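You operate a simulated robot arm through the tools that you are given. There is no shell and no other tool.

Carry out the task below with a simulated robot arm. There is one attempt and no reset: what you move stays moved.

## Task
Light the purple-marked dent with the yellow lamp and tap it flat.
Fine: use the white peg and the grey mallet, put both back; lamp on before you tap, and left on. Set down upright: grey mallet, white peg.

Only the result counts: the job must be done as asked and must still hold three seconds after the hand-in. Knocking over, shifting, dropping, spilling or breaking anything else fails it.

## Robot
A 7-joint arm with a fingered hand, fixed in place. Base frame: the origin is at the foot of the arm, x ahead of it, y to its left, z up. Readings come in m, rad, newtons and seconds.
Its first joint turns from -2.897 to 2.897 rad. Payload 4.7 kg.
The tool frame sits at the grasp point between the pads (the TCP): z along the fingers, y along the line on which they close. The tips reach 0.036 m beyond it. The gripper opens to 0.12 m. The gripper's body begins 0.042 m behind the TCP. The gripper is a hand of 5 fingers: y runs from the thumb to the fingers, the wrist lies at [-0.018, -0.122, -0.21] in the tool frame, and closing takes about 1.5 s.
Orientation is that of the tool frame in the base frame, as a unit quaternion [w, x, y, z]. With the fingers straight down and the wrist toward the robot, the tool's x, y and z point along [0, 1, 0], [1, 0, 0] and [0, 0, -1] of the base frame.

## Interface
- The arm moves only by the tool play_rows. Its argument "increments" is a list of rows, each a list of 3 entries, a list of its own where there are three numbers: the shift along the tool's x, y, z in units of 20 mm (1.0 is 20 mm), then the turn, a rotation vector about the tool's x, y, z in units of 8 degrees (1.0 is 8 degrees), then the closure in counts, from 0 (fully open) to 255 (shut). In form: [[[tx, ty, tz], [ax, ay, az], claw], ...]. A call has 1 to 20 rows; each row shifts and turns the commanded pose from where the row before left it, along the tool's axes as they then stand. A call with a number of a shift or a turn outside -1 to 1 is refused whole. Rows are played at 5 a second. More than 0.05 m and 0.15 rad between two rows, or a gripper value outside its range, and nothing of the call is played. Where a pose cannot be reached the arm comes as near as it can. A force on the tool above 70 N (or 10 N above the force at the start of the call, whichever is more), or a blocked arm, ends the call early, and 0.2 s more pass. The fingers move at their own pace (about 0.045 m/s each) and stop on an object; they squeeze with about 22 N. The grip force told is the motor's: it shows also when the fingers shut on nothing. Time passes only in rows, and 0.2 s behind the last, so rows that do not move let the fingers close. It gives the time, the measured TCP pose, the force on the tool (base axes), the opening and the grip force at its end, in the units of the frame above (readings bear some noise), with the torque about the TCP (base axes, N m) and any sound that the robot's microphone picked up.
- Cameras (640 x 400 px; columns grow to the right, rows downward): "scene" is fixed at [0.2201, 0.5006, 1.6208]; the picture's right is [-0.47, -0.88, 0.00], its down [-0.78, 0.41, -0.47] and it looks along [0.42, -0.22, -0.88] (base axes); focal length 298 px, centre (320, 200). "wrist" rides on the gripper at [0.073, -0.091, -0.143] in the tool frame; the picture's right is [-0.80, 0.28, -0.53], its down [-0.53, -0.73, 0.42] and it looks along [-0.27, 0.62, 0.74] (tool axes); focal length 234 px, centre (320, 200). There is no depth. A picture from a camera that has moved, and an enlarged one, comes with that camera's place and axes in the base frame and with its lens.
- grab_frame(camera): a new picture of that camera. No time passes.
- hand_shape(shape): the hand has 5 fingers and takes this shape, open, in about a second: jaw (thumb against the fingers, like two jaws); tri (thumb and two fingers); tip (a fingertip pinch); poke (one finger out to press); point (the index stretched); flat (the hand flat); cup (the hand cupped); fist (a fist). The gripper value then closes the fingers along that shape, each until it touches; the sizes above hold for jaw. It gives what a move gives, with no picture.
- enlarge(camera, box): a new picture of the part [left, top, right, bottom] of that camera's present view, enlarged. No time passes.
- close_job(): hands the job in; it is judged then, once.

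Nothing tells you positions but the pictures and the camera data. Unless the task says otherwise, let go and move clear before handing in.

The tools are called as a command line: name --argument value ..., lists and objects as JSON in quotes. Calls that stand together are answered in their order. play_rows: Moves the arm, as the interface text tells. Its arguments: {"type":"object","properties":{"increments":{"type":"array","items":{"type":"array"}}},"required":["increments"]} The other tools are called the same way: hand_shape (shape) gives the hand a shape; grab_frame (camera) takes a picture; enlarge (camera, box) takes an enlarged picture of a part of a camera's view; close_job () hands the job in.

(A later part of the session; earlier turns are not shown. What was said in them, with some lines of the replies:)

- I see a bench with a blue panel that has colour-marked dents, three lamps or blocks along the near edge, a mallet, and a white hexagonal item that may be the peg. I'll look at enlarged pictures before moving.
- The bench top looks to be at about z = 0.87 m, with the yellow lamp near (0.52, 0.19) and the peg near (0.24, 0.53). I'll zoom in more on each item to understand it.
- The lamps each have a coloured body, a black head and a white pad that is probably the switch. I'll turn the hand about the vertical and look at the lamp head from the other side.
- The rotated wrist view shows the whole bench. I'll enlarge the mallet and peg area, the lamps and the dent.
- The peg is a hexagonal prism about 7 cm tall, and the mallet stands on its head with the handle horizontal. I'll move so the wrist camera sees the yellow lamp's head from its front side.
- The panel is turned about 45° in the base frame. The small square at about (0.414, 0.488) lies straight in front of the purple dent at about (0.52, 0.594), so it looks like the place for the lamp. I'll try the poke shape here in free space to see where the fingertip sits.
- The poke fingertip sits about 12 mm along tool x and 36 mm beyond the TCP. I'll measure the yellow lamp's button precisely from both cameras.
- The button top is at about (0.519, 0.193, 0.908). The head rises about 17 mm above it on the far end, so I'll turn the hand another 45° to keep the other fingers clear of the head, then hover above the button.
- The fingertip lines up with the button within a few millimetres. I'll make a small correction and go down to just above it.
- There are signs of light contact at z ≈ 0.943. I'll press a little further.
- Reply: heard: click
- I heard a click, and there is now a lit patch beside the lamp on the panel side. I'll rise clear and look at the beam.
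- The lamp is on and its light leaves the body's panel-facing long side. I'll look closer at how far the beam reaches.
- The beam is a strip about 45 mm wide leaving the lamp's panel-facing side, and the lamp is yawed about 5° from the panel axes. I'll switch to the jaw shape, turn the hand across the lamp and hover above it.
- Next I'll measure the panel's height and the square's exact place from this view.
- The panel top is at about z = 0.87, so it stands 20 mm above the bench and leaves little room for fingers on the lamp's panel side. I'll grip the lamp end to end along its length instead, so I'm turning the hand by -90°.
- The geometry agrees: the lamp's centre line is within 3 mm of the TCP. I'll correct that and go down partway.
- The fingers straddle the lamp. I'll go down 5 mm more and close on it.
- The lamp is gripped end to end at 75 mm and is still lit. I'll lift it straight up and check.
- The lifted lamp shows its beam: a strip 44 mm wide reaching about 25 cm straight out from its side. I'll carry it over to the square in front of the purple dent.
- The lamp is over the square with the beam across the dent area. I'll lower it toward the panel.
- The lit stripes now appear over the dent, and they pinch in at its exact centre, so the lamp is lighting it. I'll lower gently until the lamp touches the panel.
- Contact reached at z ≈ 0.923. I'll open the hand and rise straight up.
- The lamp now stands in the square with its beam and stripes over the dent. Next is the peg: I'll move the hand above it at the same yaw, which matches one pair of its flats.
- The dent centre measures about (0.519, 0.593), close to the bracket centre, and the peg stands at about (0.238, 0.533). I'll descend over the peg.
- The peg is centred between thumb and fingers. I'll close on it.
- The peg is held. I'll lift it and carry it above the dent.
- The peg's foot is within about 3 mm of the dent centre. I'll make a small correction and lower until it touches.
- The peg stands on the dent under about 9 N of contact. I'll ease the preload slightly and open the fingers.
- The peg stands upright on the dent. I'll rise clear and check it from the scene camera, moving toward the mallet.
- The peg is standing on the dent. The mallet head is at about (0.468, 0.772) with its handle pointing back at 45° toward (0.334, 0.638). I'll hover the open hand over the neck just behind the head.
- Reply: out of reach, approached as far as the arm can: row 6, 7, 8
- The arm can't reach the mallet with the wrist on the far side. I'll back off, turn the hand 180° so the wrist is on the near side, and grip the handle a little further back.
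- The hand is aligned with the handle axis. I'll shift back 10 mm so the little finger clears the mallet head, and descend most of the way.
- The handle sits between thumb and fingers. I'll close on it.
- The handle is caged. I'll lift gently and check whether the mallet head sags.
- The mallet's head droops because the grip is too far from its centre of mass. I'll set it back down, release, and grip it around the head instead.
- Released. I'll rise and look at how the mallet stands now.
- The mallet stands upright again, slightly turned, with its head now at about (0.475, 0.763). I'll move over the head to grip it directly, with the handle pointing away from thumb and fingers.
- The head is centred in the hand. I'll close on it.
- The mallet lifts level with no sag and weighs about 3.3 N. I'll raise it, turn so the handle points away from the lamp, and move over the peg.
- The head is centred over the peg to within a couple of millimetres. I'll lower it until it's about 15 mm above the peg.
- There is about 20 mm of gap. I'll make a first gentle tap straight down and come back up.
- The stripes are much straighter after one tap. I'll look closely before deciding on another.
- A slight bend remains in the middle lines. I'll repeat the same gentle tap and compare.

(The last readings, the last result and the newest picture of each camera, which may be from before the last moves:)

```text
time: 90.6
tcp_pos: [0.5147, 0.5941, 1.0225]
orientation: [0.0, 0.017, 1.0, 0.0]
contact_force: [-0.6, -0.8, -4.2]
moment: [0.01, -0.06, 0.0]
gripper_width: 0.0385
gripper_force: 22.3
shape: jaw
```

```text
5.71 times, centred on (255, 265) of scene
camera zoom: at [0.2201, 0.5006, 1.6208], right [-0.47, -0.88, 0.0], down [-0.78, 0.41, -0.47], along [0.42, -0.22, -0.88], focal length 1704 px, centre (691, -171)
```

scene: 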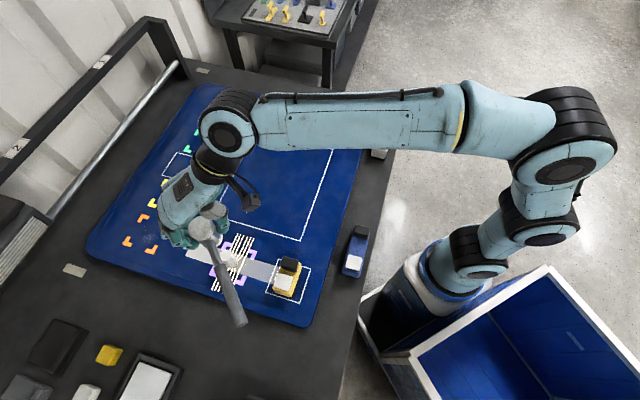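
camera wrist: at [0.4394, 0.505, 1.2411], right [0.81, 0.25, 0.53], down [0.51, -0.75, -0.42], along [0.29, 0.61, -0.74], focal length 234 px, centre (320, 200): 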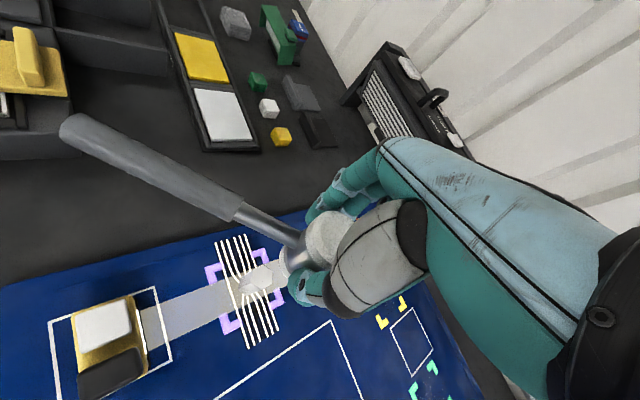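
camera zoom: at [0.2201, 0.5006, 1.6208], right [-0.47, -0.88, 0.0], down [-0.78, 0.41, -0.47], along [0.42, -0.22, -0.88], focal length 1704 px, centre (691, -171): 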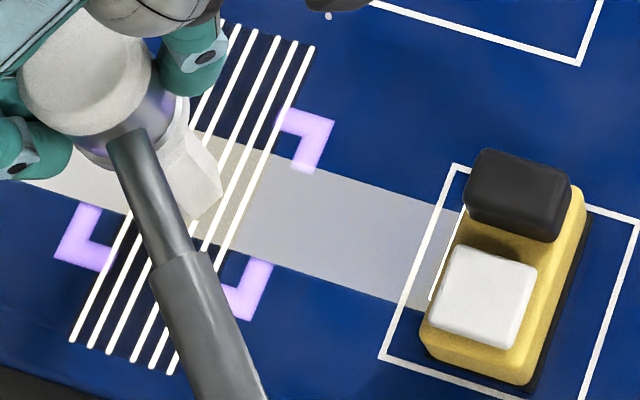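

The lines now look straight. I'll zoom in tightly around the peg's foot to make sure no bend remains.

enlarge --camera "wrist" --box '[255, 215, 300, 255]'

enlarge --camera "wrist" --box '[260, 265, 310, 320]'

enlarge --camera "scene" --box '[225, 235, 265, 300]'

```text
10.00 times, centred on (278, 235) of wrist
camera zoom: at [0.4391, 0.5053, 1.1651], right [0.81, 0.25, 0.52], down [0.51, -0.75, -0.42], along [0.29, 0.61, -0.74], focal length 2342 px, centre (745, -150)
```

zoom: 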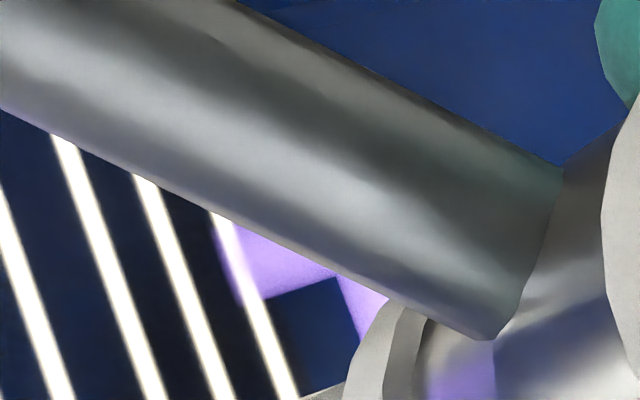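

```text
7.27 times, centred on (285, 292) of wrist
camera zoom: at [0.4391, 0.5053, 1.1651], right [0.81, 0.25, 0.52], down [0.51, -0.75, -0.42], along [0.29, 0.61, -0.74], focal length 1703 px, centre (574, -473)
```

zoom: 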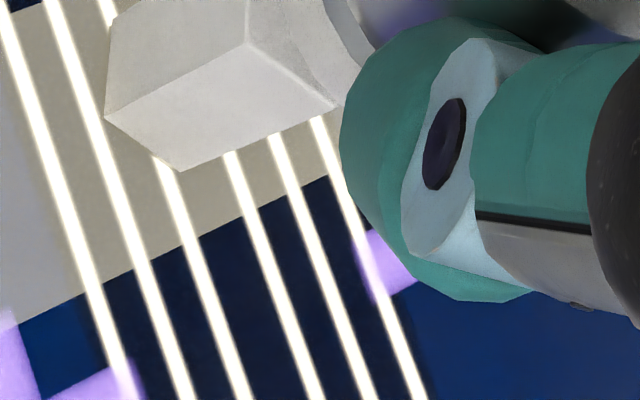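

```text
6.15 times, centred on (245, 268) of scene
camera zoom: at [0.2201, 0.5006, 1.6208], right [-0.47, -0.88, 0.0], down [-0.78, 0.41, -0.47], along [0.42, -0.22, -0.88], focal length 1836 px, centre (782, -215)
```

zoom: 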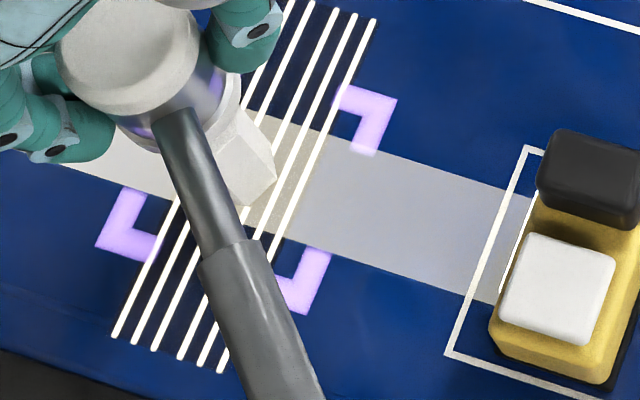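

The stripes run straight on both sides of the peg, so the dent looks flat. I'll now put the mallet back at its original place and heading.

play_rows --increments '[[[0, 0, -0.6], [0, 0, 0], 255], [[0, 0, -1], [0, 0, 0], 255], [[0, 0, -1], [0, 0, 0], 255], [[0, 0, -1], [0, 0, 0], 255], [[0.15, 0.5, -0.3], [0, 0, 0], 255], [[0.273, 0.873, 0], [0, 0, 0], 255], [[0.273, 0.873, 0], [0, 0, 0], 255], [[0.273, 0.873, 0], [0, 0, 0], 255], [[0.273, 0.873, 0], [0, 0, 0], 255], [[0.273, 0.873, 0], [0, 0, 0], 255], [[0.273, 0.873, 0], [0, 0, 0], 255], [[0.273, 0.873, 0], [0, 0, 0], 255], [[0.273, 0.873, 0], [0, 0, 0], 255], [[0.273, 0.873, 0], [0, 0, 0], 255], [[0.123, 0.373, 0], [0, 0, 0], 255]]'

play_rows --increments '[[[0, 0, 0], [0, 0, -0.905], 255], [[0, 0, 0], [0, 0, -0.905], 255], [[0, 0, 0], [0, 0, -0.905], 255], [[0, 0, 0], [0, 0, -0.905], 255], [[0, 0, 0], [0, 0, -0.905], 255], [[0, 0, 0], [0, 0, -0.905], 255]]'

grab_frame --camera "wrist"

grab_frame --camera "scene"

```text
time: 93.8
tcp_pos: [0.4663, 0.7696, 1.1033]
orientation: [0.0, 0.017, 1.0, -0.001]
contact_force: [0.5, -0.5, -2.4]
moment: [0.0, -0.03, -0.01]
gripper_width: 0.0384
gripper_force: 21.9
shape: jaw
```

```text
time: 95.2
tcp_pos: [0.4656, 0.7711, 1.1018]
orientation: [0.001, -0.356, 0.935, -0.001]
contact_force: [-1.4, -0.2, -1.8]
moment: [0.01, -0.05, 0.02]
gripper_width: 0.0384
gripper_force: 22.1
shape: jaw
```

```text
taken
camera wrist: at [0.4712, 0.6533, 1.244], right [0.42, 0.74, 0.53], down [0.88, -0.2, -0.42], along [-0.21, 0.64, -0.74], focal length 234 px, centre (320, 200)
```

wrist: 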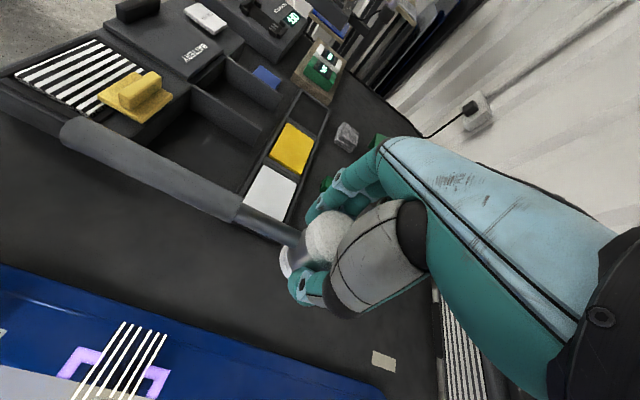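

```text
taken
```

scene: 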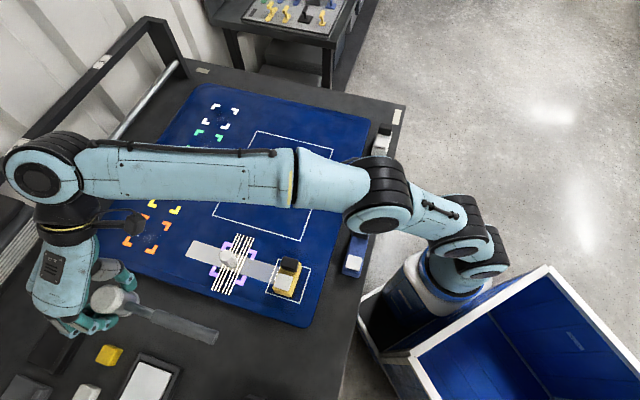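

play_rows --increments '[[[0.03, 0, 0.6], [0, 0, 0], 255], [[0, 0, 1], [0, 0, 0], 255], [[0, 0, 1], [0, 0, 0], 255], [[0, 0, 1], [0, 0, 0], 255], [[0, 0, 1], [0, 0, 0], 255], [[0, 0, 1], [0, 0, 0], 255], [[0, 0, 1], [0, 0, 0], 255], [[0, 0, 1], [0, 0, 0], 255], [[0, 0, 0.7], [0, 0, 0], 255], [[0, 0, 0.3], [0, 0, 0], 255]]'

enlarge --camera "scene" --box '[80, 240, 260, 370]'

enlarge --camera "wrist" --box '[180, 130, 400, 350]'

```text
time: 97.4
tcp_pos: [0.4659, 0.7702, 0.929]
orientation: [0.0, -0.354, 0.935, 0.0]
contact_force: [-0.3, 0.3, -2.5]
moment: [0.04, -0.03, 0.03]
gripper_width: 0.0385
gripper_force: 22.4
shape: jaw
```

```text
3.08 times, centred on (170, 305) of scene
camera zoom: at [0.2201, 0.5006, 1.6208], right [-0.47, -0.88, 0.0], down [-0.78, 0.41, -0.47], along [0.42, -0.22, -0.88], focal length 918 px, centre (782, -123)
```

zoom: 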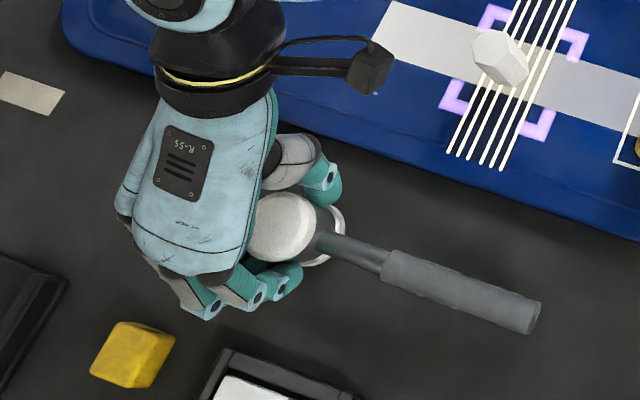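

```text
1.82 times, centred on (290, 240) of wrist
camera zoom: at [0.4705, 0.6539, 1.0711], right [0.42, 0.74, 0.52], down [0.88, -0.2, -0.42], along [-0.21, 0.64, -0.74], focal length 426 px, centre (374, 127)
```

zoom: 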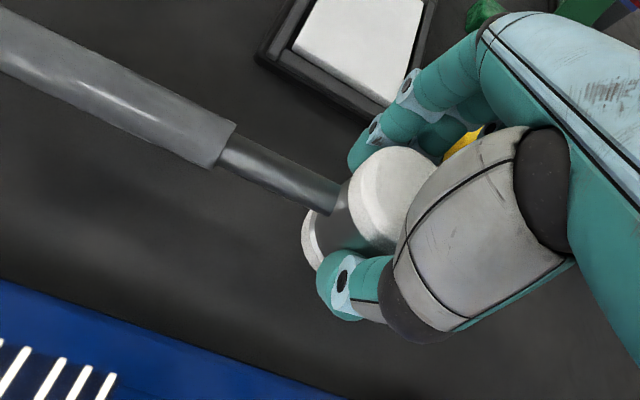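

The mallet is over its original spot with the same heading. I'll lower it the last few millimetres until it touches.

play_rows --increments '[[[0, 0, 0.2], [0, 0, 0], 255], [[0, 0, 0.2], [0, 0, 0], 255], [[0, 0, 0.1], [0, 0, 0], 255]]'

play_rows --increments '[[[0, 0, 0.1], [0, 0, 0], 255], [[0, 0, 0.1], [0, 0, 0], 255]]'

```text
time: 98.2
tcp_pos: [0.4654, 0.77, 0.9184]
orientation: [0.001, -0.353, 0.936, 0.0]
contact_force: [-0.1, 0.6, -3.2]
moment: [0.03, -0.05, -0.01]
gripper_width: 0.0383
gripper_force: 22.2
shape: jaw
```

```text
time: 98.8
tcp_pos: [0.4645, 0.7681, 0.9153]
orientation: [-0.001, -0.353, 0.936, -0.001]
contact_force: [0.3, -0.1, -1.2]
moment: [0.01, 0.01, 0.0]
gripper_width: 0.0385
gripper_force: 21.4
shape: jaw
```

play_rows --increments '[[[0, 0, 0.06], [0, 0, 0], 255], [[0, 0, 0], [0, 0, 0], 255]]'

```text
time: 99.4
tcp_pos: [0.4654, 0.7689, 0.9144]
orientation: [0.001, -0.353, 0.935, 0.0]
contact_force: [1.0, 1.4, 4.3]
moment: [0.1, -0.02, 0.0]
gripper_width: 0.0385
gripper_force: 22.3
shape: jaw
```

Contact at z ≈ 0.914. I'll release the mallet and rise.

play_rows --increments '[[[0, 0, -0.03], [0, 0, 0], 160], [[0, 0, 0], [0, 0, 0], 145], [[0, 0, 0], [0, 0, 0], 130], [[0, 0, 0], [0, 0, 0], 115], [[0, 0, 0], [0, 0, 0], 103], [[0, 0, 0], [0, 0, 0], 95], [[0, 0, 0], [0, 0, 0], 95]]'

play_rows --increments '[[[0, 0, -0.4], [0, 0, 0], 95], [[0, 0, -0.7], [0, 0, 0], 95], [[0, 0, -1], [0, 0, 0], 95], [[0, 0, -1], [0, 0, 0], 95], [[0, 0, -1], [0, 0, 0], 95], [[0, 0, -1], [0, 0, 0], 95], [[0, 0, -1], [0, 0, 0], 95], [[0, 0, -1], [0, 0, 0], 95]]'

grab_frame --camera "wrist"

enlarge --camera "scene" --box '[140, 290, 250, 360]'

grab_frame --camera "scene"

```text
time: 101.0
tcp_pos: [0.465, 0.7697, 0.9147]
orientation: [0.0, -0.353, 0.936, 0.0]
contact_force: [-0.3, -0.1, -0.8]
moment: [-0.01, 0.0, -0.02]
gripper_width: 0.0748
gripper_force: 0.1
shape: jaw
```

```text
time: 102.8
tcp_pos: [0.466, 0.7696, 1.0593]
orientation: [0.0, -0.354, 0.935, 0.001]
contact_force: [-0.1, 0.5, -0.3]
moment: [0.04, 0.01, -0.02]
gripper_width: 0.0748
gripper_force: 0.1
shape: jaw
```

```text
taken
camera wrist: at [0.4708, 0.6539, 1.2013], right [0.42, 0.74, 0.53], down [0.88, -0.2, -0.42], along [-0.21, 0.64, -0.74], focal length 234 px, centre (320, 200)
```

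wrist: 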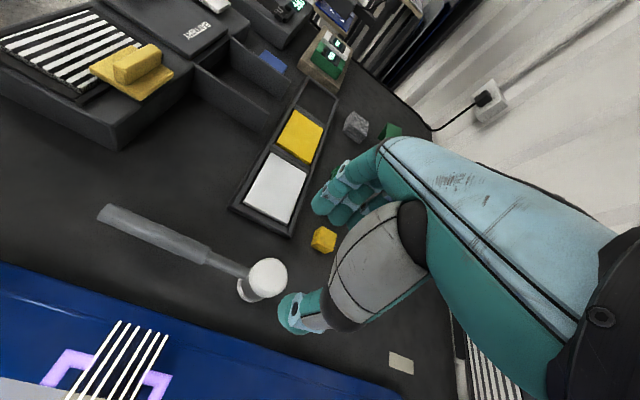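

```text
5.71 times, centred on (195, 325) of scene
camera zoom: at [0.2201, 0.5006, 1.6208], right [-0.47, -0.88, 0.0], down [-0.78, 0.41, -0.47], along [0.42, -0.22, -0.88], focal length 1704 px, centre (1034, -514)
```

zoom: 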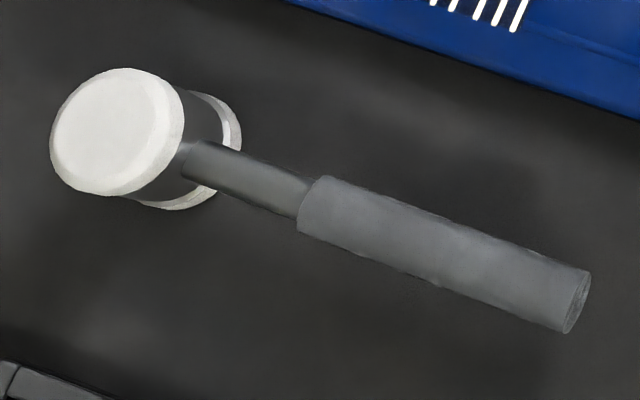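

```text
taken
```

scene: 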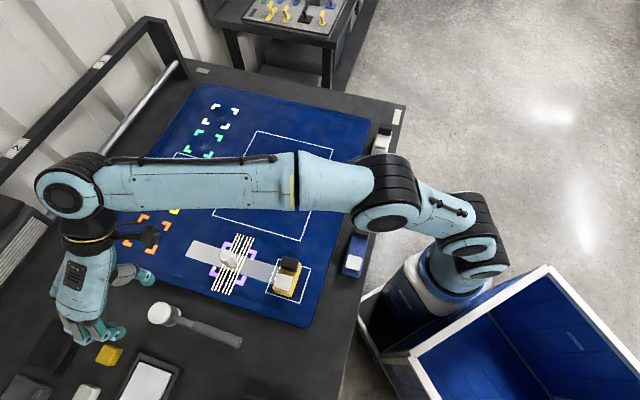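

The mallet is back upright, almost exactly where it started. Next I'll fetch the peg, starting by hovering over it with a matching yaw.

play_rows --increments '[[[0, 0, -0.5], [0, 0, -0.7], 90], [[0.517, -0.868, 0], [0, 0, 0], 90], [[0.517, -0.868, 0], [0, 0, 0], 90], [[0.517, -0.868, 0], [0, 0, 0], 90], [[0.517, -0.868, 0], [0, 0, 0], 90], [[0.517, -0.868, 0], [0, 0, 0], 90], [[0.517, -0.868, 0], [0, 0, 0], 90], [[0.517, -0.868, 0], [0, 0, 0], 90], [[0.517, -0.868, 0], [0, 0, 0], 90], [[0.517, -0.868, 0], [0, 0, 0], 90]]'

grab_frame --camera "wrist"

enlarge --camera "wrist" --box '[180, 220, 340, 380]'

grab_frame --camera "scene"

```text
time: 105.0
tcp_pos: [0.5139, 0.5943, 1.0657]
orientation: [0.0, -0.4, 0.917, 0.0]
contact_force: [0.6, 0.1, -1.2]
moment: [-0.03, 0.0, 0.0]
gripper_width: 0.0774
gripper_force: 0.0
shape: jaw
```

```text
taken
camera wrist: at [0.5311, 0.4792, 1.2079], right [0.34, 0.78, 0.52], down [0.9, -0.11, -0.42], along [-0.27, 0.62, -0.74], focal length 234 px, centre (320, 200)
```

wrist: 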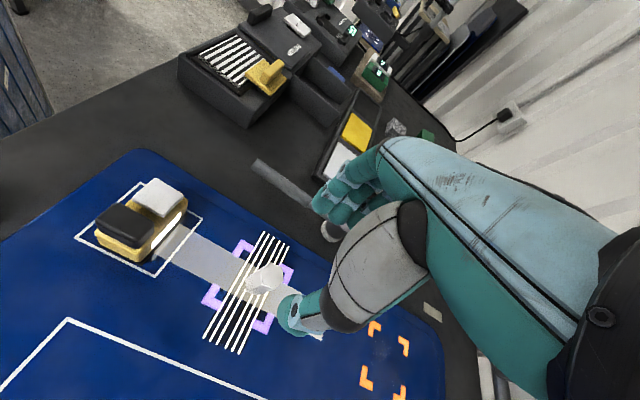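

```text
2.50 times, centred on (260, 300) of wrist
camera zoom: at [0.5311, 0.4792, 1.2079], right [0.34, 0.78, 0.52], down [0.9, -0.11, -0.42], along [-0.27, 0.62, -0.74], focal length 585 px, centre (470, -50)
```

zoom: 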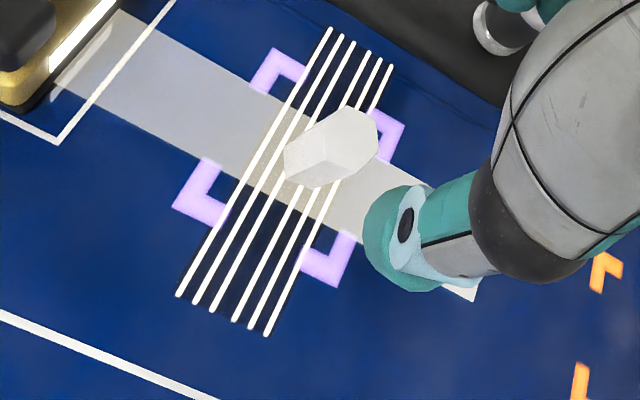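

```text
taken
```

scene: 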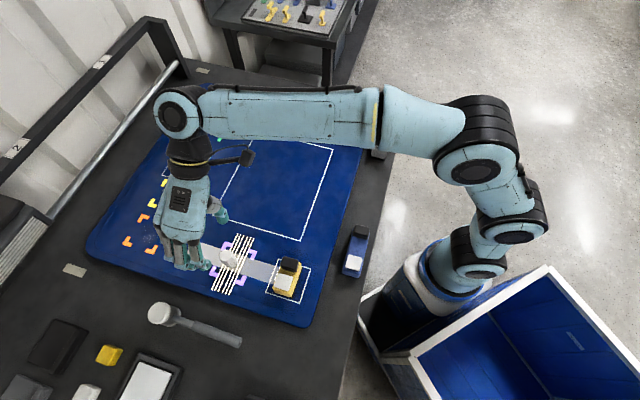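

enlarge --camera "wrist" --box '[235, 250, 305, 310]'

enlarge --camera "scene" --box '[200, 225, 280, 300]'

```text
6.67 times, centred on (270, 280) of wrist
camera zoom: at [0.5311, 0.4792, 1.2079], right [0.34, 0.78, 0.52], down [0.9, -0.11, -0.42], along [-0.27, 0.62, -0.74], focal length 1561 px, centre (653, -333)
```

zoom: 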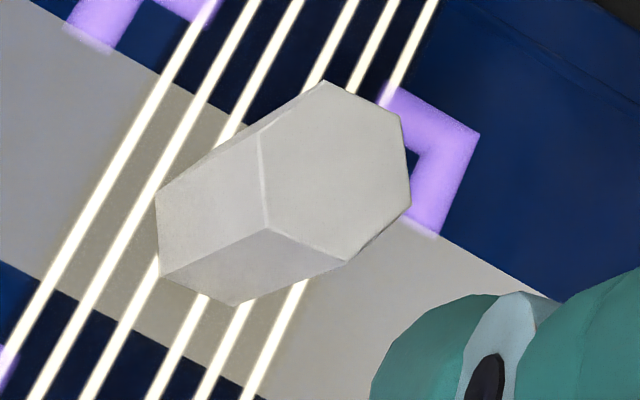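

```text
5.33 times, centred on (240, 262) of scene
camera zoom: at [0.2201, 0.5006, 1.6208], right [-0.47, -0.88, 0.0], down [-0.78, 0.41, -0.47], along [0.42, -0.22, -0.88], focal length 1591 px, centre (747, -133)
```

zoom: 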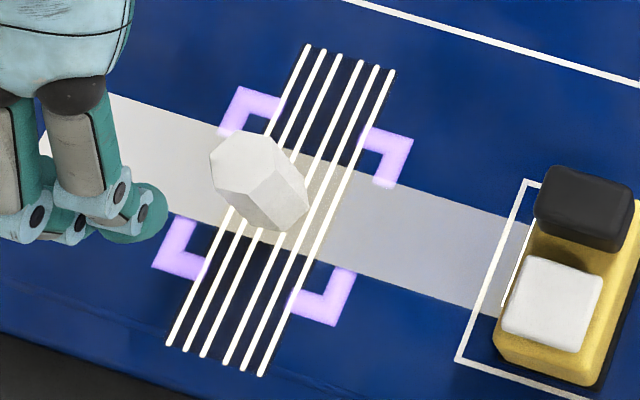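

The lines are straight all along and the peg is at (0.517, 0.597). I'll descend over it.

play_rows --increments '[[[-0.17, -0.04, 0.5], [0, 0, 0], 90], [[0, 0, 0.9], [0, 0, 0], 90], [[0, 0, 0.9], [0, 0, 0], 90], [[0, 0, 0.9], [0, 0, 0], 90], [[0, 0, 0.9], [0, 0, 0], 90], [[0, 0, 0.7], [0, 0, 0], 90]]'

enlarge --camera "wrist" --box '[220, 160, 380, 320]'

enlarge --camera "scene" --box '[170, 200, 290, 300]'

```text
time: 106.4
tcp_pos: [0.518, 0.5962, 0.9696]
orientation: [0.0, -0.398, 0.917, 0.001]
contact_force: [0.3, 0.0, -0.2]
moment: [0.02, 0.02, 0.03]
gripper_width: 0.0775
gripper_force: 0.1
shape: jaw
```

```text
2.50 times, centred on (300, 240) of wrist
camera zoom: at [0.536, 0.4809, 1.1128], right [0.34, 0.78, 0.53], down [0.9, -0.11, -0.42], along [-0.27, 0.62, -0.74], focal length 585 px, centre (370, 100)
```

zoom: 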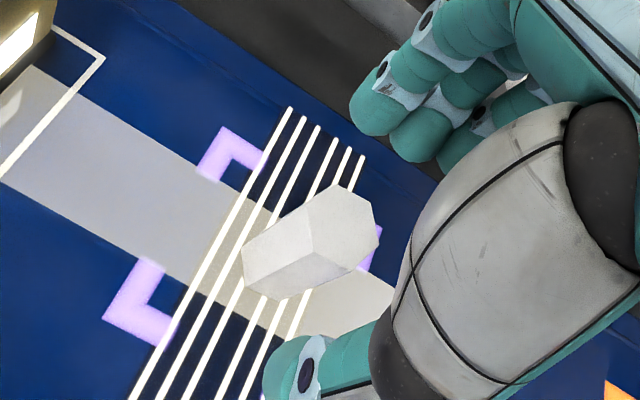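

```text
4.00 times, centred on (230, 250) of scene
camera zoom: at [0.2201, 0.5006, 1.6208], right [-0.47, -0.88, 0.0], down [-0.78, 0.41, -0.47], along [0.42, -0.22, -0.88], focal length 1193 px, centre (680, 0)
```

zoom: 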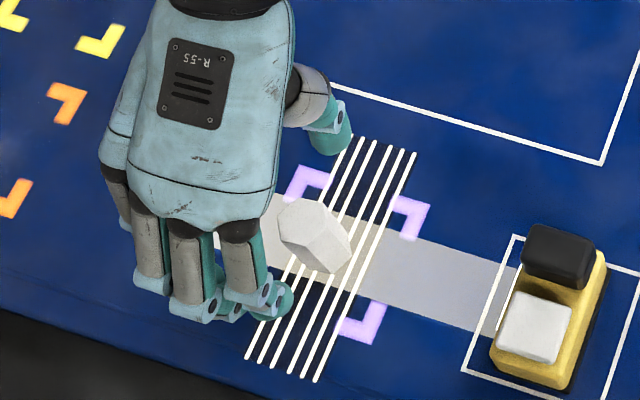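

Alignment is good. I'll go down to grip height and close.

play_rows --increments '[[[0, 0, 0.6], [0, 0, 0], 90], [[0, 0, 0.6], [0, 0, 0], 90], [[0, 0, 0.6], [0, 0, 0], 90], [[0, 0, 0.2], [0, 0, 0], 90]]'

enlarge --camera "wrist" --box '[220, 160, 380, 320]'

```text
time: 107.4
tcp_pos: [0.52, 0.5976, 0.9293]
orientation: [0.0, -0.399, 0.917, 0.0]
contact_force: [0.6, -0.3, -0.5]
moment: [0.01, -0.03, -0.01]
gripper_width: 0.0773
gripper_force: 0.0
shape: jaw
```

```text
2.50 times, centred on (300, 240) of wrist
camera zoom: at [0.5365, 0.4823, 1.0724], right [0.34, 0.78, 0.53], down [0.9, -0.11, -0.42], along [-0.27, 0.62, -0.74], focal length 585 px, centre (370, 100)
```

zoom: 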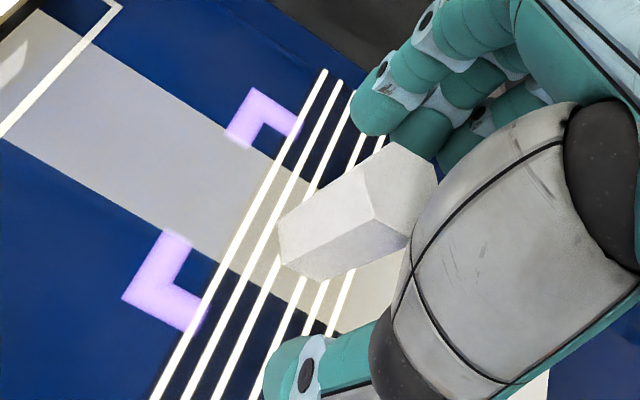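

play_rows --increments '[[[0, 0, 0], [0, 0, 0], 130], [[0, 0, 0], [0, 0, 0], 160], [[0, 0, 0], [0, 0, 0], 180], [[0, 0, 0], [0, 0, 0], 200], [[0, 0, 0], [0, 0, 0], 255], [[0, 0, 0], [0, 0, 0], 255], [[0, 0, 0], [0, 0, 0], 255], [[0, 0, 0], [0, 0, 0], 255]]'

enlarge --camera "wrist" --box '[220, 160, 380, 320]'

```text
time: 109.2
tcp_pos: [0.5195, 0.5964, 0.929]
orientation: [0.0, -0.398, 0.917, 0.0]
contact_force: [0.1, 1.0, 0.7]
moment: [0.03, -0.01, 0.01]
gripper_width: 0.0209
gripper_force: 22.2
shape: jaw
```

```text
2.50 times, centred on (300, 240) of wrist
camera zoom: at [0.5365, 0.4823, 1.0726], right [0.34, 0.78, 0.53], down [0.9, -0.11, -0.42], along [-0.27, 0.62, -0.74], focal length 585 px, centre (370, 100)
```

zoom: 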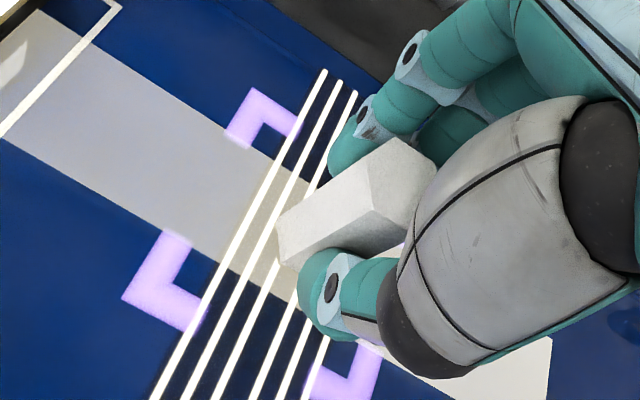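

Gripped. I'll lift the peg and inspect the dent with nothing covering it.

play_rows --increments '[[[0, 0, -0.4], [0, 0, 0], 255], [[0, 0, -0.8], [0, 0, 0], 255], [[0, 0, -1], [0, 0, 0], 255], [[0, 0, -1], [0, 0, 0], 255], [[0, 0, -1], [0, 0, 0], 255], [[0, 0, -1], [0, 0, 0], 255], [[0, 0, -1], [0, 0, 0], 255]]'

grab_frame --camera "wrist"

enlarge --camera "wrist" --box '[200, 220, 310, 370]'

enlarge --camera "scene" --box '[200, 225, 280, 300]'

```text
time: 110.8
tcp_pos: [0.5198, 0.5964, 1.0547]
orientation: [0.0, -0.399, 0.917, 0.0]
contact_force: [0.6, -0.7, -0.9]
moment: [-0.02, 0.03, -0.03]
gripper_width: 0.0208
gripper_force: 21.6
shape: jaw
```

```text
taken
camera wrist: at [0.5364, 0.4814, 1.1971], right [0.34, 0.78, 0.52], down [0.9, -0.11, -0.42], along [-0.27, 0.62, -0.74], focal length 234 px, centre (320, 200)
```

wrist: 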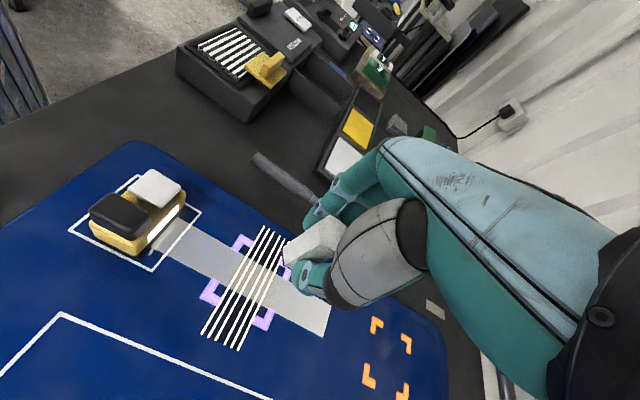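

```text
2.67 times, centred on (255, 295) of wrist
camera zoom: at [0.5364, 0.4814, 1.1971], right [0.34, 0.78, 0.52], down [0.9, -0.11, -0.42], along [-0.27, 0.62, -0.74], focal length 624 px, centre (493, -53)
```

zoom: 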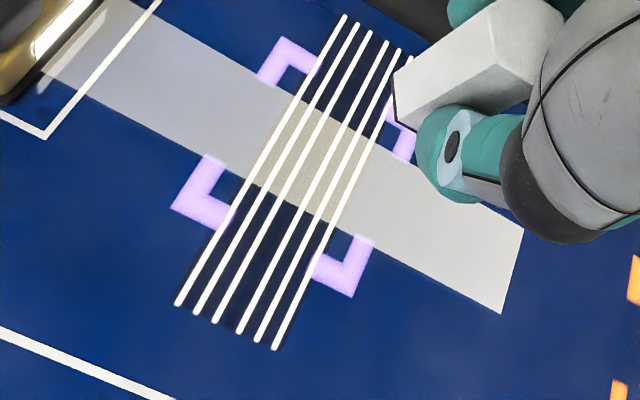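

```text
5.33 times, centred on (240, 262) of scene
camera zoom: at [0.2201, 0.5006, 1.6208], right [-0.47, -0.88, 0.0], down [-0.78, 0.41, -0.47], along [0.42, -0.22, -0.88], focal length 1591 px, centre (747, -133)
```

zoom: 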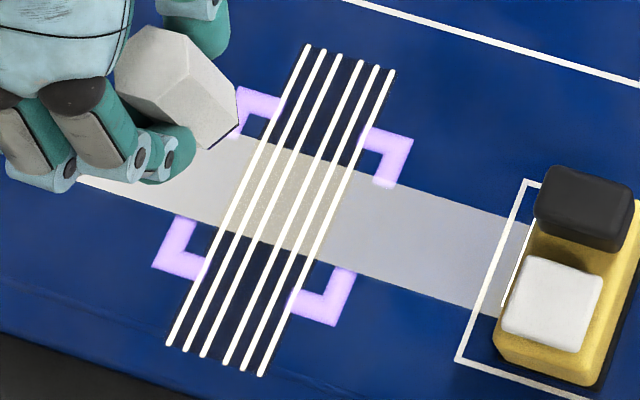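

The stripes are straight right through the dent, so it's flat. I'll carry the peg back to its original place.

play_rows --increments '[[[0.45, 0.31, 0], [0, 0, 0], 255], [[0.909, 0.622, 0], [0, 0, 0], 255], [[0.909, 0.622, 0], [0, 0, 0], 255], [[0.909, 0.622, 0], [0, 0, 0], 255], [[0.909, 0.622, 0], [0, 0, 0], 255], [[0.909, 0.622, 0], [0, 0, 0], 255], [[0.909, 0.622, 0], [0, 0, 0], 255], [[0.909, 0.622, 0], [0, 0, 0], 255], [[0.909, 0.622, 0], [0, 0, 0], 255], [[0.909, 0.622, 0], [0, 0, 0], 255], [[0.909, 0.622, 0], [0, 0, 0], 255], [[0.909, 0.622, 0], [0, 0, 0], 255], [[0.909, 0.622, 0], [0, 0, 0], 255], [[0.459, 0.312, 0], [0, 0, 0], 255]]'

grab_frame --camera "wrist"

grab_frame --camera "scene"

```text
time: 113.8
tcp_pos: [0.2393, 0.532, 1.0525]
orientation: [0.0, -0.398, 0.917, -0.001]
contact_force: [-0.3, 0.3, -0.9]
moment: [-0.03, -0.01, 0.0]
gripper_width: 0.0206
gripper_force: 22.2
shape: jaw
```

```text
taken
camera wrist: at [0.2571, 0.417, 1.1949], right [0.34, 0.78, 0.53], down [0.9, -0.11, -0.42], along [-0.27, 0.62, -0.74], focal length 234 px, centre (320, 200)
```

wrist: 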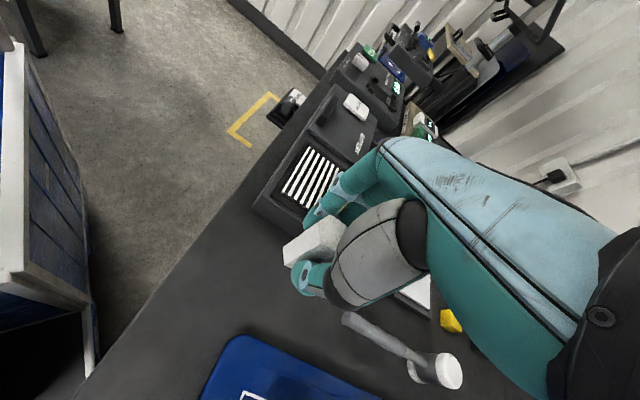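

```text
taken
```

scene: 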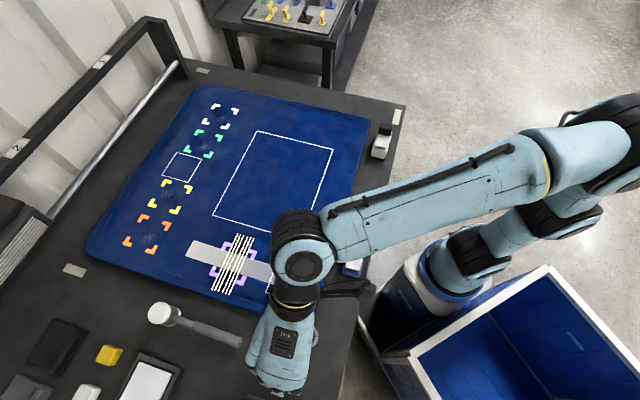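

play_rows --increments '[[[-0.08, 0, 0.5], [0, 0, 0], 255], [[0, 0, 1], [0, 0, 0], 255], [[0, 0, 1], [0, 0, 0], 255], [[0, 0, 1], [0, 0, 0], 255], [[0, 0, 1], [0, 0, 0], 255], [[0, 0, 1], [0, 0, 0], 255], [[0, 0, 0.7], [0, 0, 0], 255], [[0, 0, 0.3], [0, 0, 0], 255]]'

enlarge --camera "wrist" --box '[220, 160, 380, 320]'

enlarge --camera "scene" --box '[230, 300, 350, 400]'

```text
time: 115.6
tcp_pos: [0.243, 0.5341, 0.9249]
orientation: [-0.001, -0.399, 0.917, 0.0]
contact_force: [1.0, 0.3, -0.1]
moment: [-0.03, 0.0, 0.01]
gripper_width: 0.0206
gripper_force: 21.6
shape: jaw
```

```text
2.50 times, centred on (300, 240) of wrist
camera zoom: at [0.2591, 0.4194, 1.0672], right [0.34, 0.78, 0.53], down [0.9, -0.11, -0.42], along [-0.27, 0.62, -0.74], focal length 585 px, centre (370, 100)
```

zoom: 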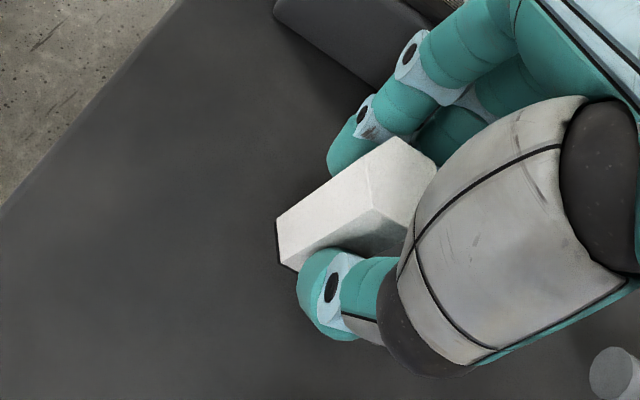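

```text
4.00 times, centred on (290, 350) of scene
camera zoom: at [0.2201, 0.5006, 1.6208], right [-0.47, -0.88, 0.0], down [-0.78, 0.41, -0.47], along [0.42, -0.22, -0.88], focal length 1193 px, centre (440, -400)
```

zoom: 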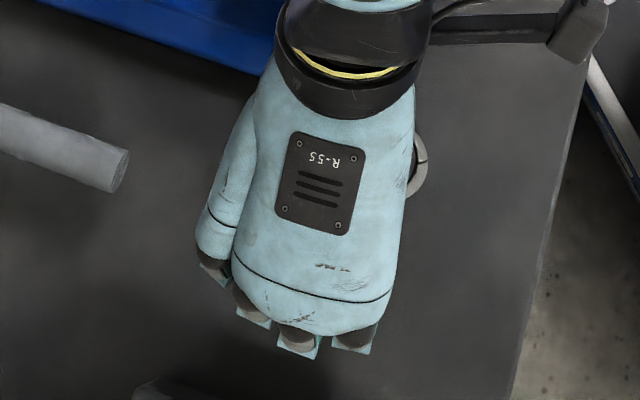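

play_rows --increments '[[[0.08, 0.04, 0.3], [0, 0, 0], 255], [[0, 0, 0.2], [0, 0, 0], 255], [[0, 0, 0.1], [0, 0, 0], 255]]'

play_rows --increments '[[[0, 0, 0.1], [0, 0, 0], 255], [[0, 0, 0.1], [0, 0, 0], 255]]'

```text
time: 116.4
tcp_pos: [0.2397, 0.5348, 0.9135]
orientation: [0.0, -0.4, 0.917, 0.001]
contact_force: [0.8, -0.1, -0.5]
moment: [0.01, -0.02, -0.03]
gripper_width: 0.0211
gripper_force: 22.0
shape: jaw
```

```text
time: 117.0
tcp_pos: [0.2397, 0.5359, 0.909]
orientation: [0.0, -0.399, 0.917, 0.001]
contact_force: [0.8, -0.2, -0.3]
moment: [-0.02, -0.01, -0.01]
gripper_width: 0.0207
gripper_force: 21.7
shape: jaw
```

play_rows --increments '[[[0, 0, 0.06], [0, 0, 0], 255], [[0, 0, 0], [0, 0, 0], 255]]'

```text
time: 117.6
tcp_pos: [0.2398, 0.5355, 0.9069]
orientation: [0.001, -0.398, 0.917, 0.0]
contact_force: [1.2, -1.1, 6.9]
moment: [0.04, 0.04, 0.0]
gripper_width: 0.0208
gripper_force: 22.3
shape: jaw
```

The peg touches the bench. I'll ease off, release, and rise clear.

play_rows --increments '[[[0, 0, -0.04], [0, 0, 0], 255], [[0, 0, 0], [0, 0, 0], 190], [[0, 0, 0], [0, 0, 0], 160], [[0, 0, 0], [0, 0, 0], 130], [[0, 0, 0], [0, 0, 0], 100], [[0, 0, 0], [0, 0, 0], 90], [[0, 0, 0], [0, 0, 0], 90]]'

enlarge --camera "wrist" --box '[220, 160, 380, 320]'

```text
time: 119.2
tcp_pos: [0.239, 0.5348, 0.9085]
orientation: [0.0, -0.399, 0.917, 0.0]
contact_force: [-0.2, 0.0, -0.4]
moment: [-0.02, -0.03, 0.01]
gripper_width: 0.0773
gripper_force: 0.0
shape: jaw
```

```text
2.50 times, centred on (300, 240) of wrist
camera zoom: at [0.2562, 0.4194, 1.0501], right [0.34, 0.78, 0.53], down [0.9, -0.11, -0.42], along [-0.27, 0.62, -0.74], focal length 585 px, centre (370, 100)
```

zoom: 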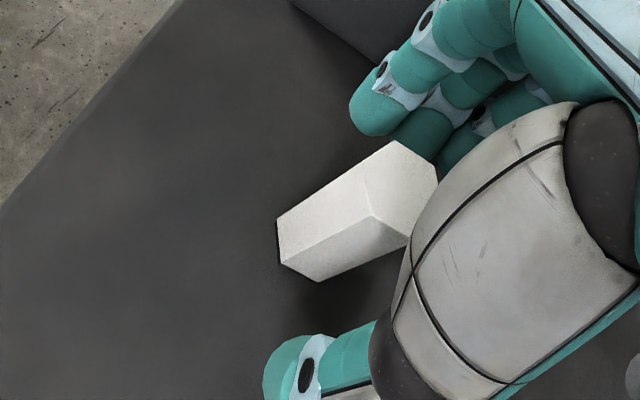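

play_rows --increments '[[[0, 0, -0.4], [0, 0, 0], 90], [[0, 0, -0.8], [0, 0, 0], 90], [[0, 0, -1], [0, 0, 0], 90], [[0, 0, -1], [0, 0, 0], 90], [[0, 0, -1], [0, 0, 0], 90], [[0, 0, -1], [0, 0, 0], 90], [[0, 0, -1], [0, 0, 0], 90], [[0, 0, -1], [0, 0, 0], 90], [[0, 0, -1], [0, 0, 0], 90], [[0, -1, -1], [0, 0, 0], 90], [[0, -1, -1], [0, 0, 0], 90], [[0, -1, -1], [0, 0, 0], 90], [[0, -1, 0], [0, 0, 0], 90], [[0, -1, 0], [0, 0, 0], 90], [[0, -1, 0], [0, 0, 0], 90], [[0, -1, 0], [0, 0, 0], 90], [[0, -1, 0], [0, 0, 0], 90]]'

grab_frame --camera "scene"

grab_frame --camera "wrist"

enlarge --camera "scene" --box '[280, 335, 330, 385]'

enlarge --camera "scene" --box '[180, 215, 330, 310]'

```text
time: 122.8
tcp_pos: [0.3566, 0.4259, 1.1337]
orientation: [0.0, -0.399, 0.917, 0.0]
contact_force: [0.3, -0.4, -0.2]
moment: [-0.04, -0.01, 0.0]
gripper_width: 0.0771
gripper_force: 0.1
shape: jaw
```

```text
taken
```

scene: 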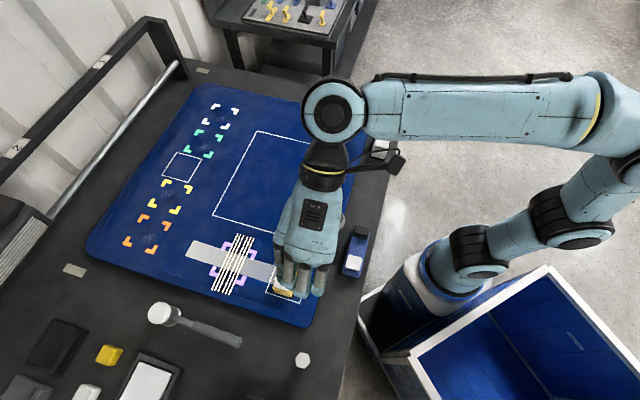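

```text
taken
camera wrist: at [0.3732, 0.3107, 1.2764], right [0.34, 0.78, 0.53], down [0.9, -0.11, -0.42], along [-0.27, 0.62, -0.74], focal length 234 px, centre (320, 200)
```

wrist: 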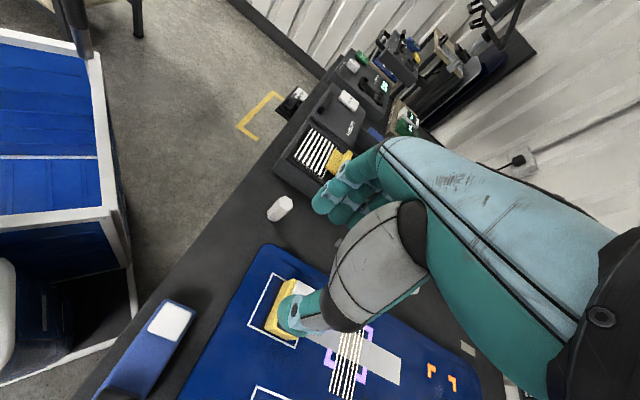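

```text
8.00 times, centred on (305, 360) of scene
camera zoom: at [0.2201, 0.5006, 1.6208], right [-0.47, -0.88, 0.0], down [-0.78, 0.41, -0.47], along [0.42, -0.22, -0.88], focal length 2386 px, centre (440, -1080)
```

zoom: 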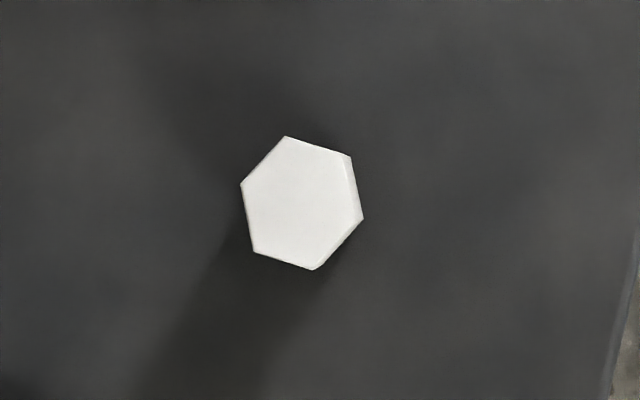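

```text
4.21 times, centred on (255, 262) of scene
camera zoom: at [0.2201, 0.5006, 1.6208], right [-0.47, -0.88, 0.0], down [-0.78, 0.41, -0.47], along [0.42, -0.22, -0.88], focal length 1256 px, centre (594, -63)
```

zoom: 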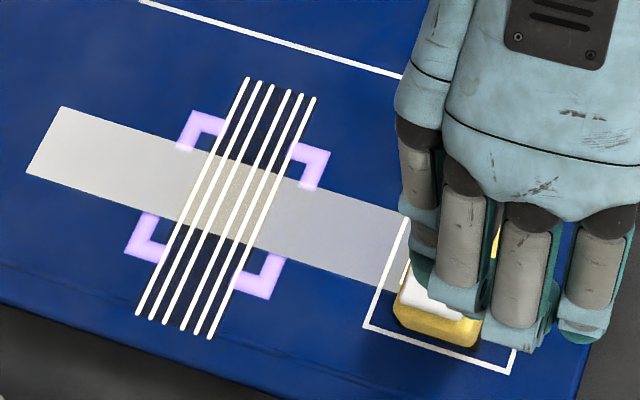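

The peg is back upright within about 2 mm, the lamp is lit and the dent is flat. I'll move the hand well clear for a final check.

play_rows --increments '[[[0, -0.5, -1], [0, 0, 0], 60], [[0, -1, -1], [0, 0, 0], 60], [[0, -1, -1], [0, 0, 0], 60], [[0, -1, -1], [0, 0, 0], 60], [[0, -1, -0.5], [0, 0, 0], 60], [[0, -1, 0], [0, 0, 0], 60], [[0, -1, 0], [0, 0, 0], 60], [[0, -1, 0], [0, 0, 0], 60], [[0, -1, 0], [0, 0, 0], 60], [[0, -1, 0], [0, 0, 0], 60], [[0, -1, 0], [0, 0, 0], 60], [[0, -1, 0], [0, 0, 0], 60], [[0, 0, 0], [0, 0, 0], 60]]'

grab_frame --camera "scene"

enlarge --camera "scene" --box '[180, 215, 330, 310]'

enlarge --camera "scene" --box '[100, 280, 340, 400]'

grab_frame --camera "wrist"

```text
time: 125.6
tcp_pos: [0.5261, 0.2682, 1.2239]
orientation: [-0.001, -0.4, 0.917, 0.0]
contact_force: [0.5, 0.1, 0.3]
moment: [0.0, -0.01, -0.01]
gripper_width: 0.0917
gripper_force: 0.0
shape: jaw
```

```text
taken
```

scene: 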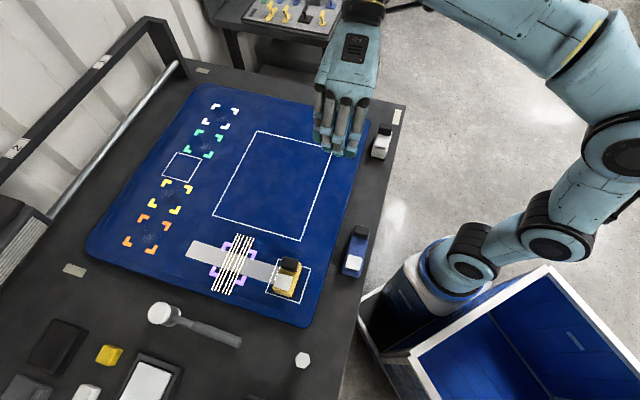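

```text
4.21 times, centred on (255, 262) of scene
camera zoom: at [0.2201, 0.5006, 1.6208], right [-0.47, -0.88, 0.0], down [-0.78, 0.41, -0.47], along [0.42, -0.22, -0.88], focal length 1256 px, centre (594, -63)
```

zoom: 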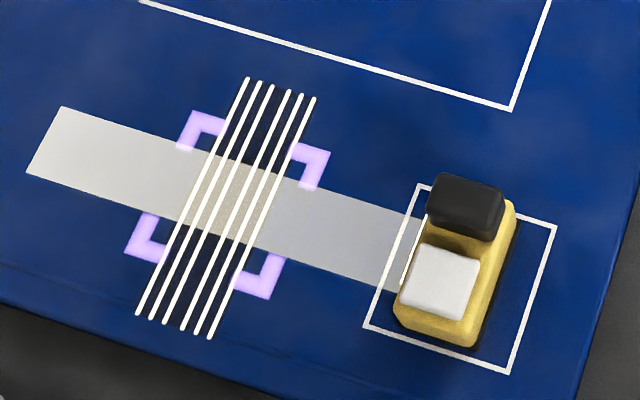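

```text
2.67 times, centred on (220, 340) of scene
camera zoom: at [0.2201, 0.5006, 1.6208], right [-0.47, -0.88, 0.0], down [-0.78, 0.41, -0.47], along [0.42, -0.22, -0.88], focal length 795 px, centre (587, -173)
```

zoom: 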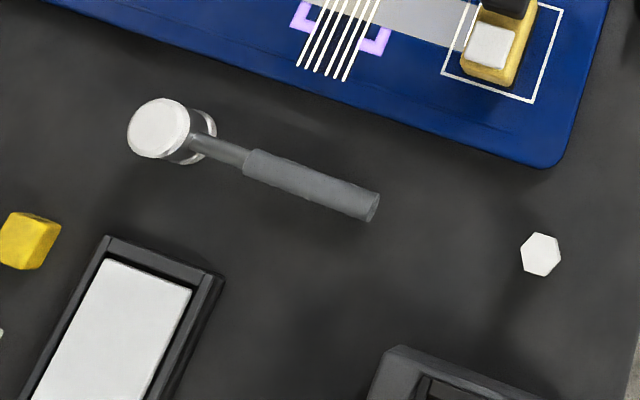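

```text
taken
camera wrist: at [0.5431, 0.1534, 1.3657], right [0.34, 0.78, 0.53], down [0.9, -0.11, -0.42], along [-0.27, 0.62, -0.74], focal length 234 px, centre (320, 200)
```

wrist: 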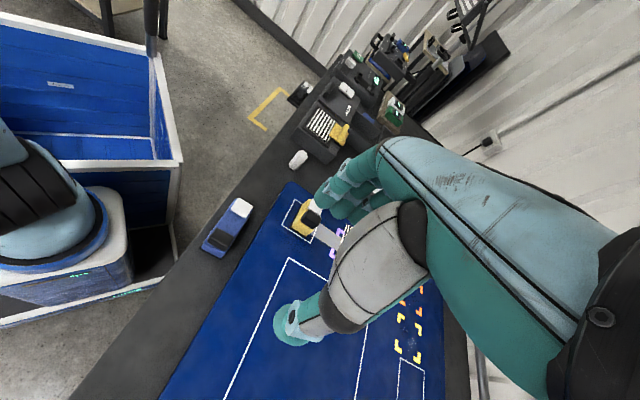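

The purple-marked dent is lit by the yellow lamp, which is still on, and its stripes run straight, so it's flat. The mallet and peg stand upright in their places, everything else is where it was, and the hand is clear, so I'm handing in.

close_job

```text
The job is handed in.
```

I've handed the job in. The purple-marked dent is tapped flat and the yellow lamp is still on and shining across it. The verdict hasn't come back, so this is what the last pictures show:

- **Lamp:** I switched the yellow lamp on before tapping. It now stands in the small outlined square in front of the dent.
- **Dent:** I stood the white peg on the dent and gave it two gentle taps with the grey mallet. The light stripes, which had pinched together over the dent, now run straight through it.
- **Peg:** it's upright within about 2 mm of where it started.
- **Mallet:** it's upright, with its head back where it was and the handle end about 4 mm off. My first grip on the handle let the head droop and shifted it about a centimetre. I set it down, gripped it by the head for the taps, then returned it to its original spot.

Nothing else looks moved in the last pictures, and the hand is clear of the bench.
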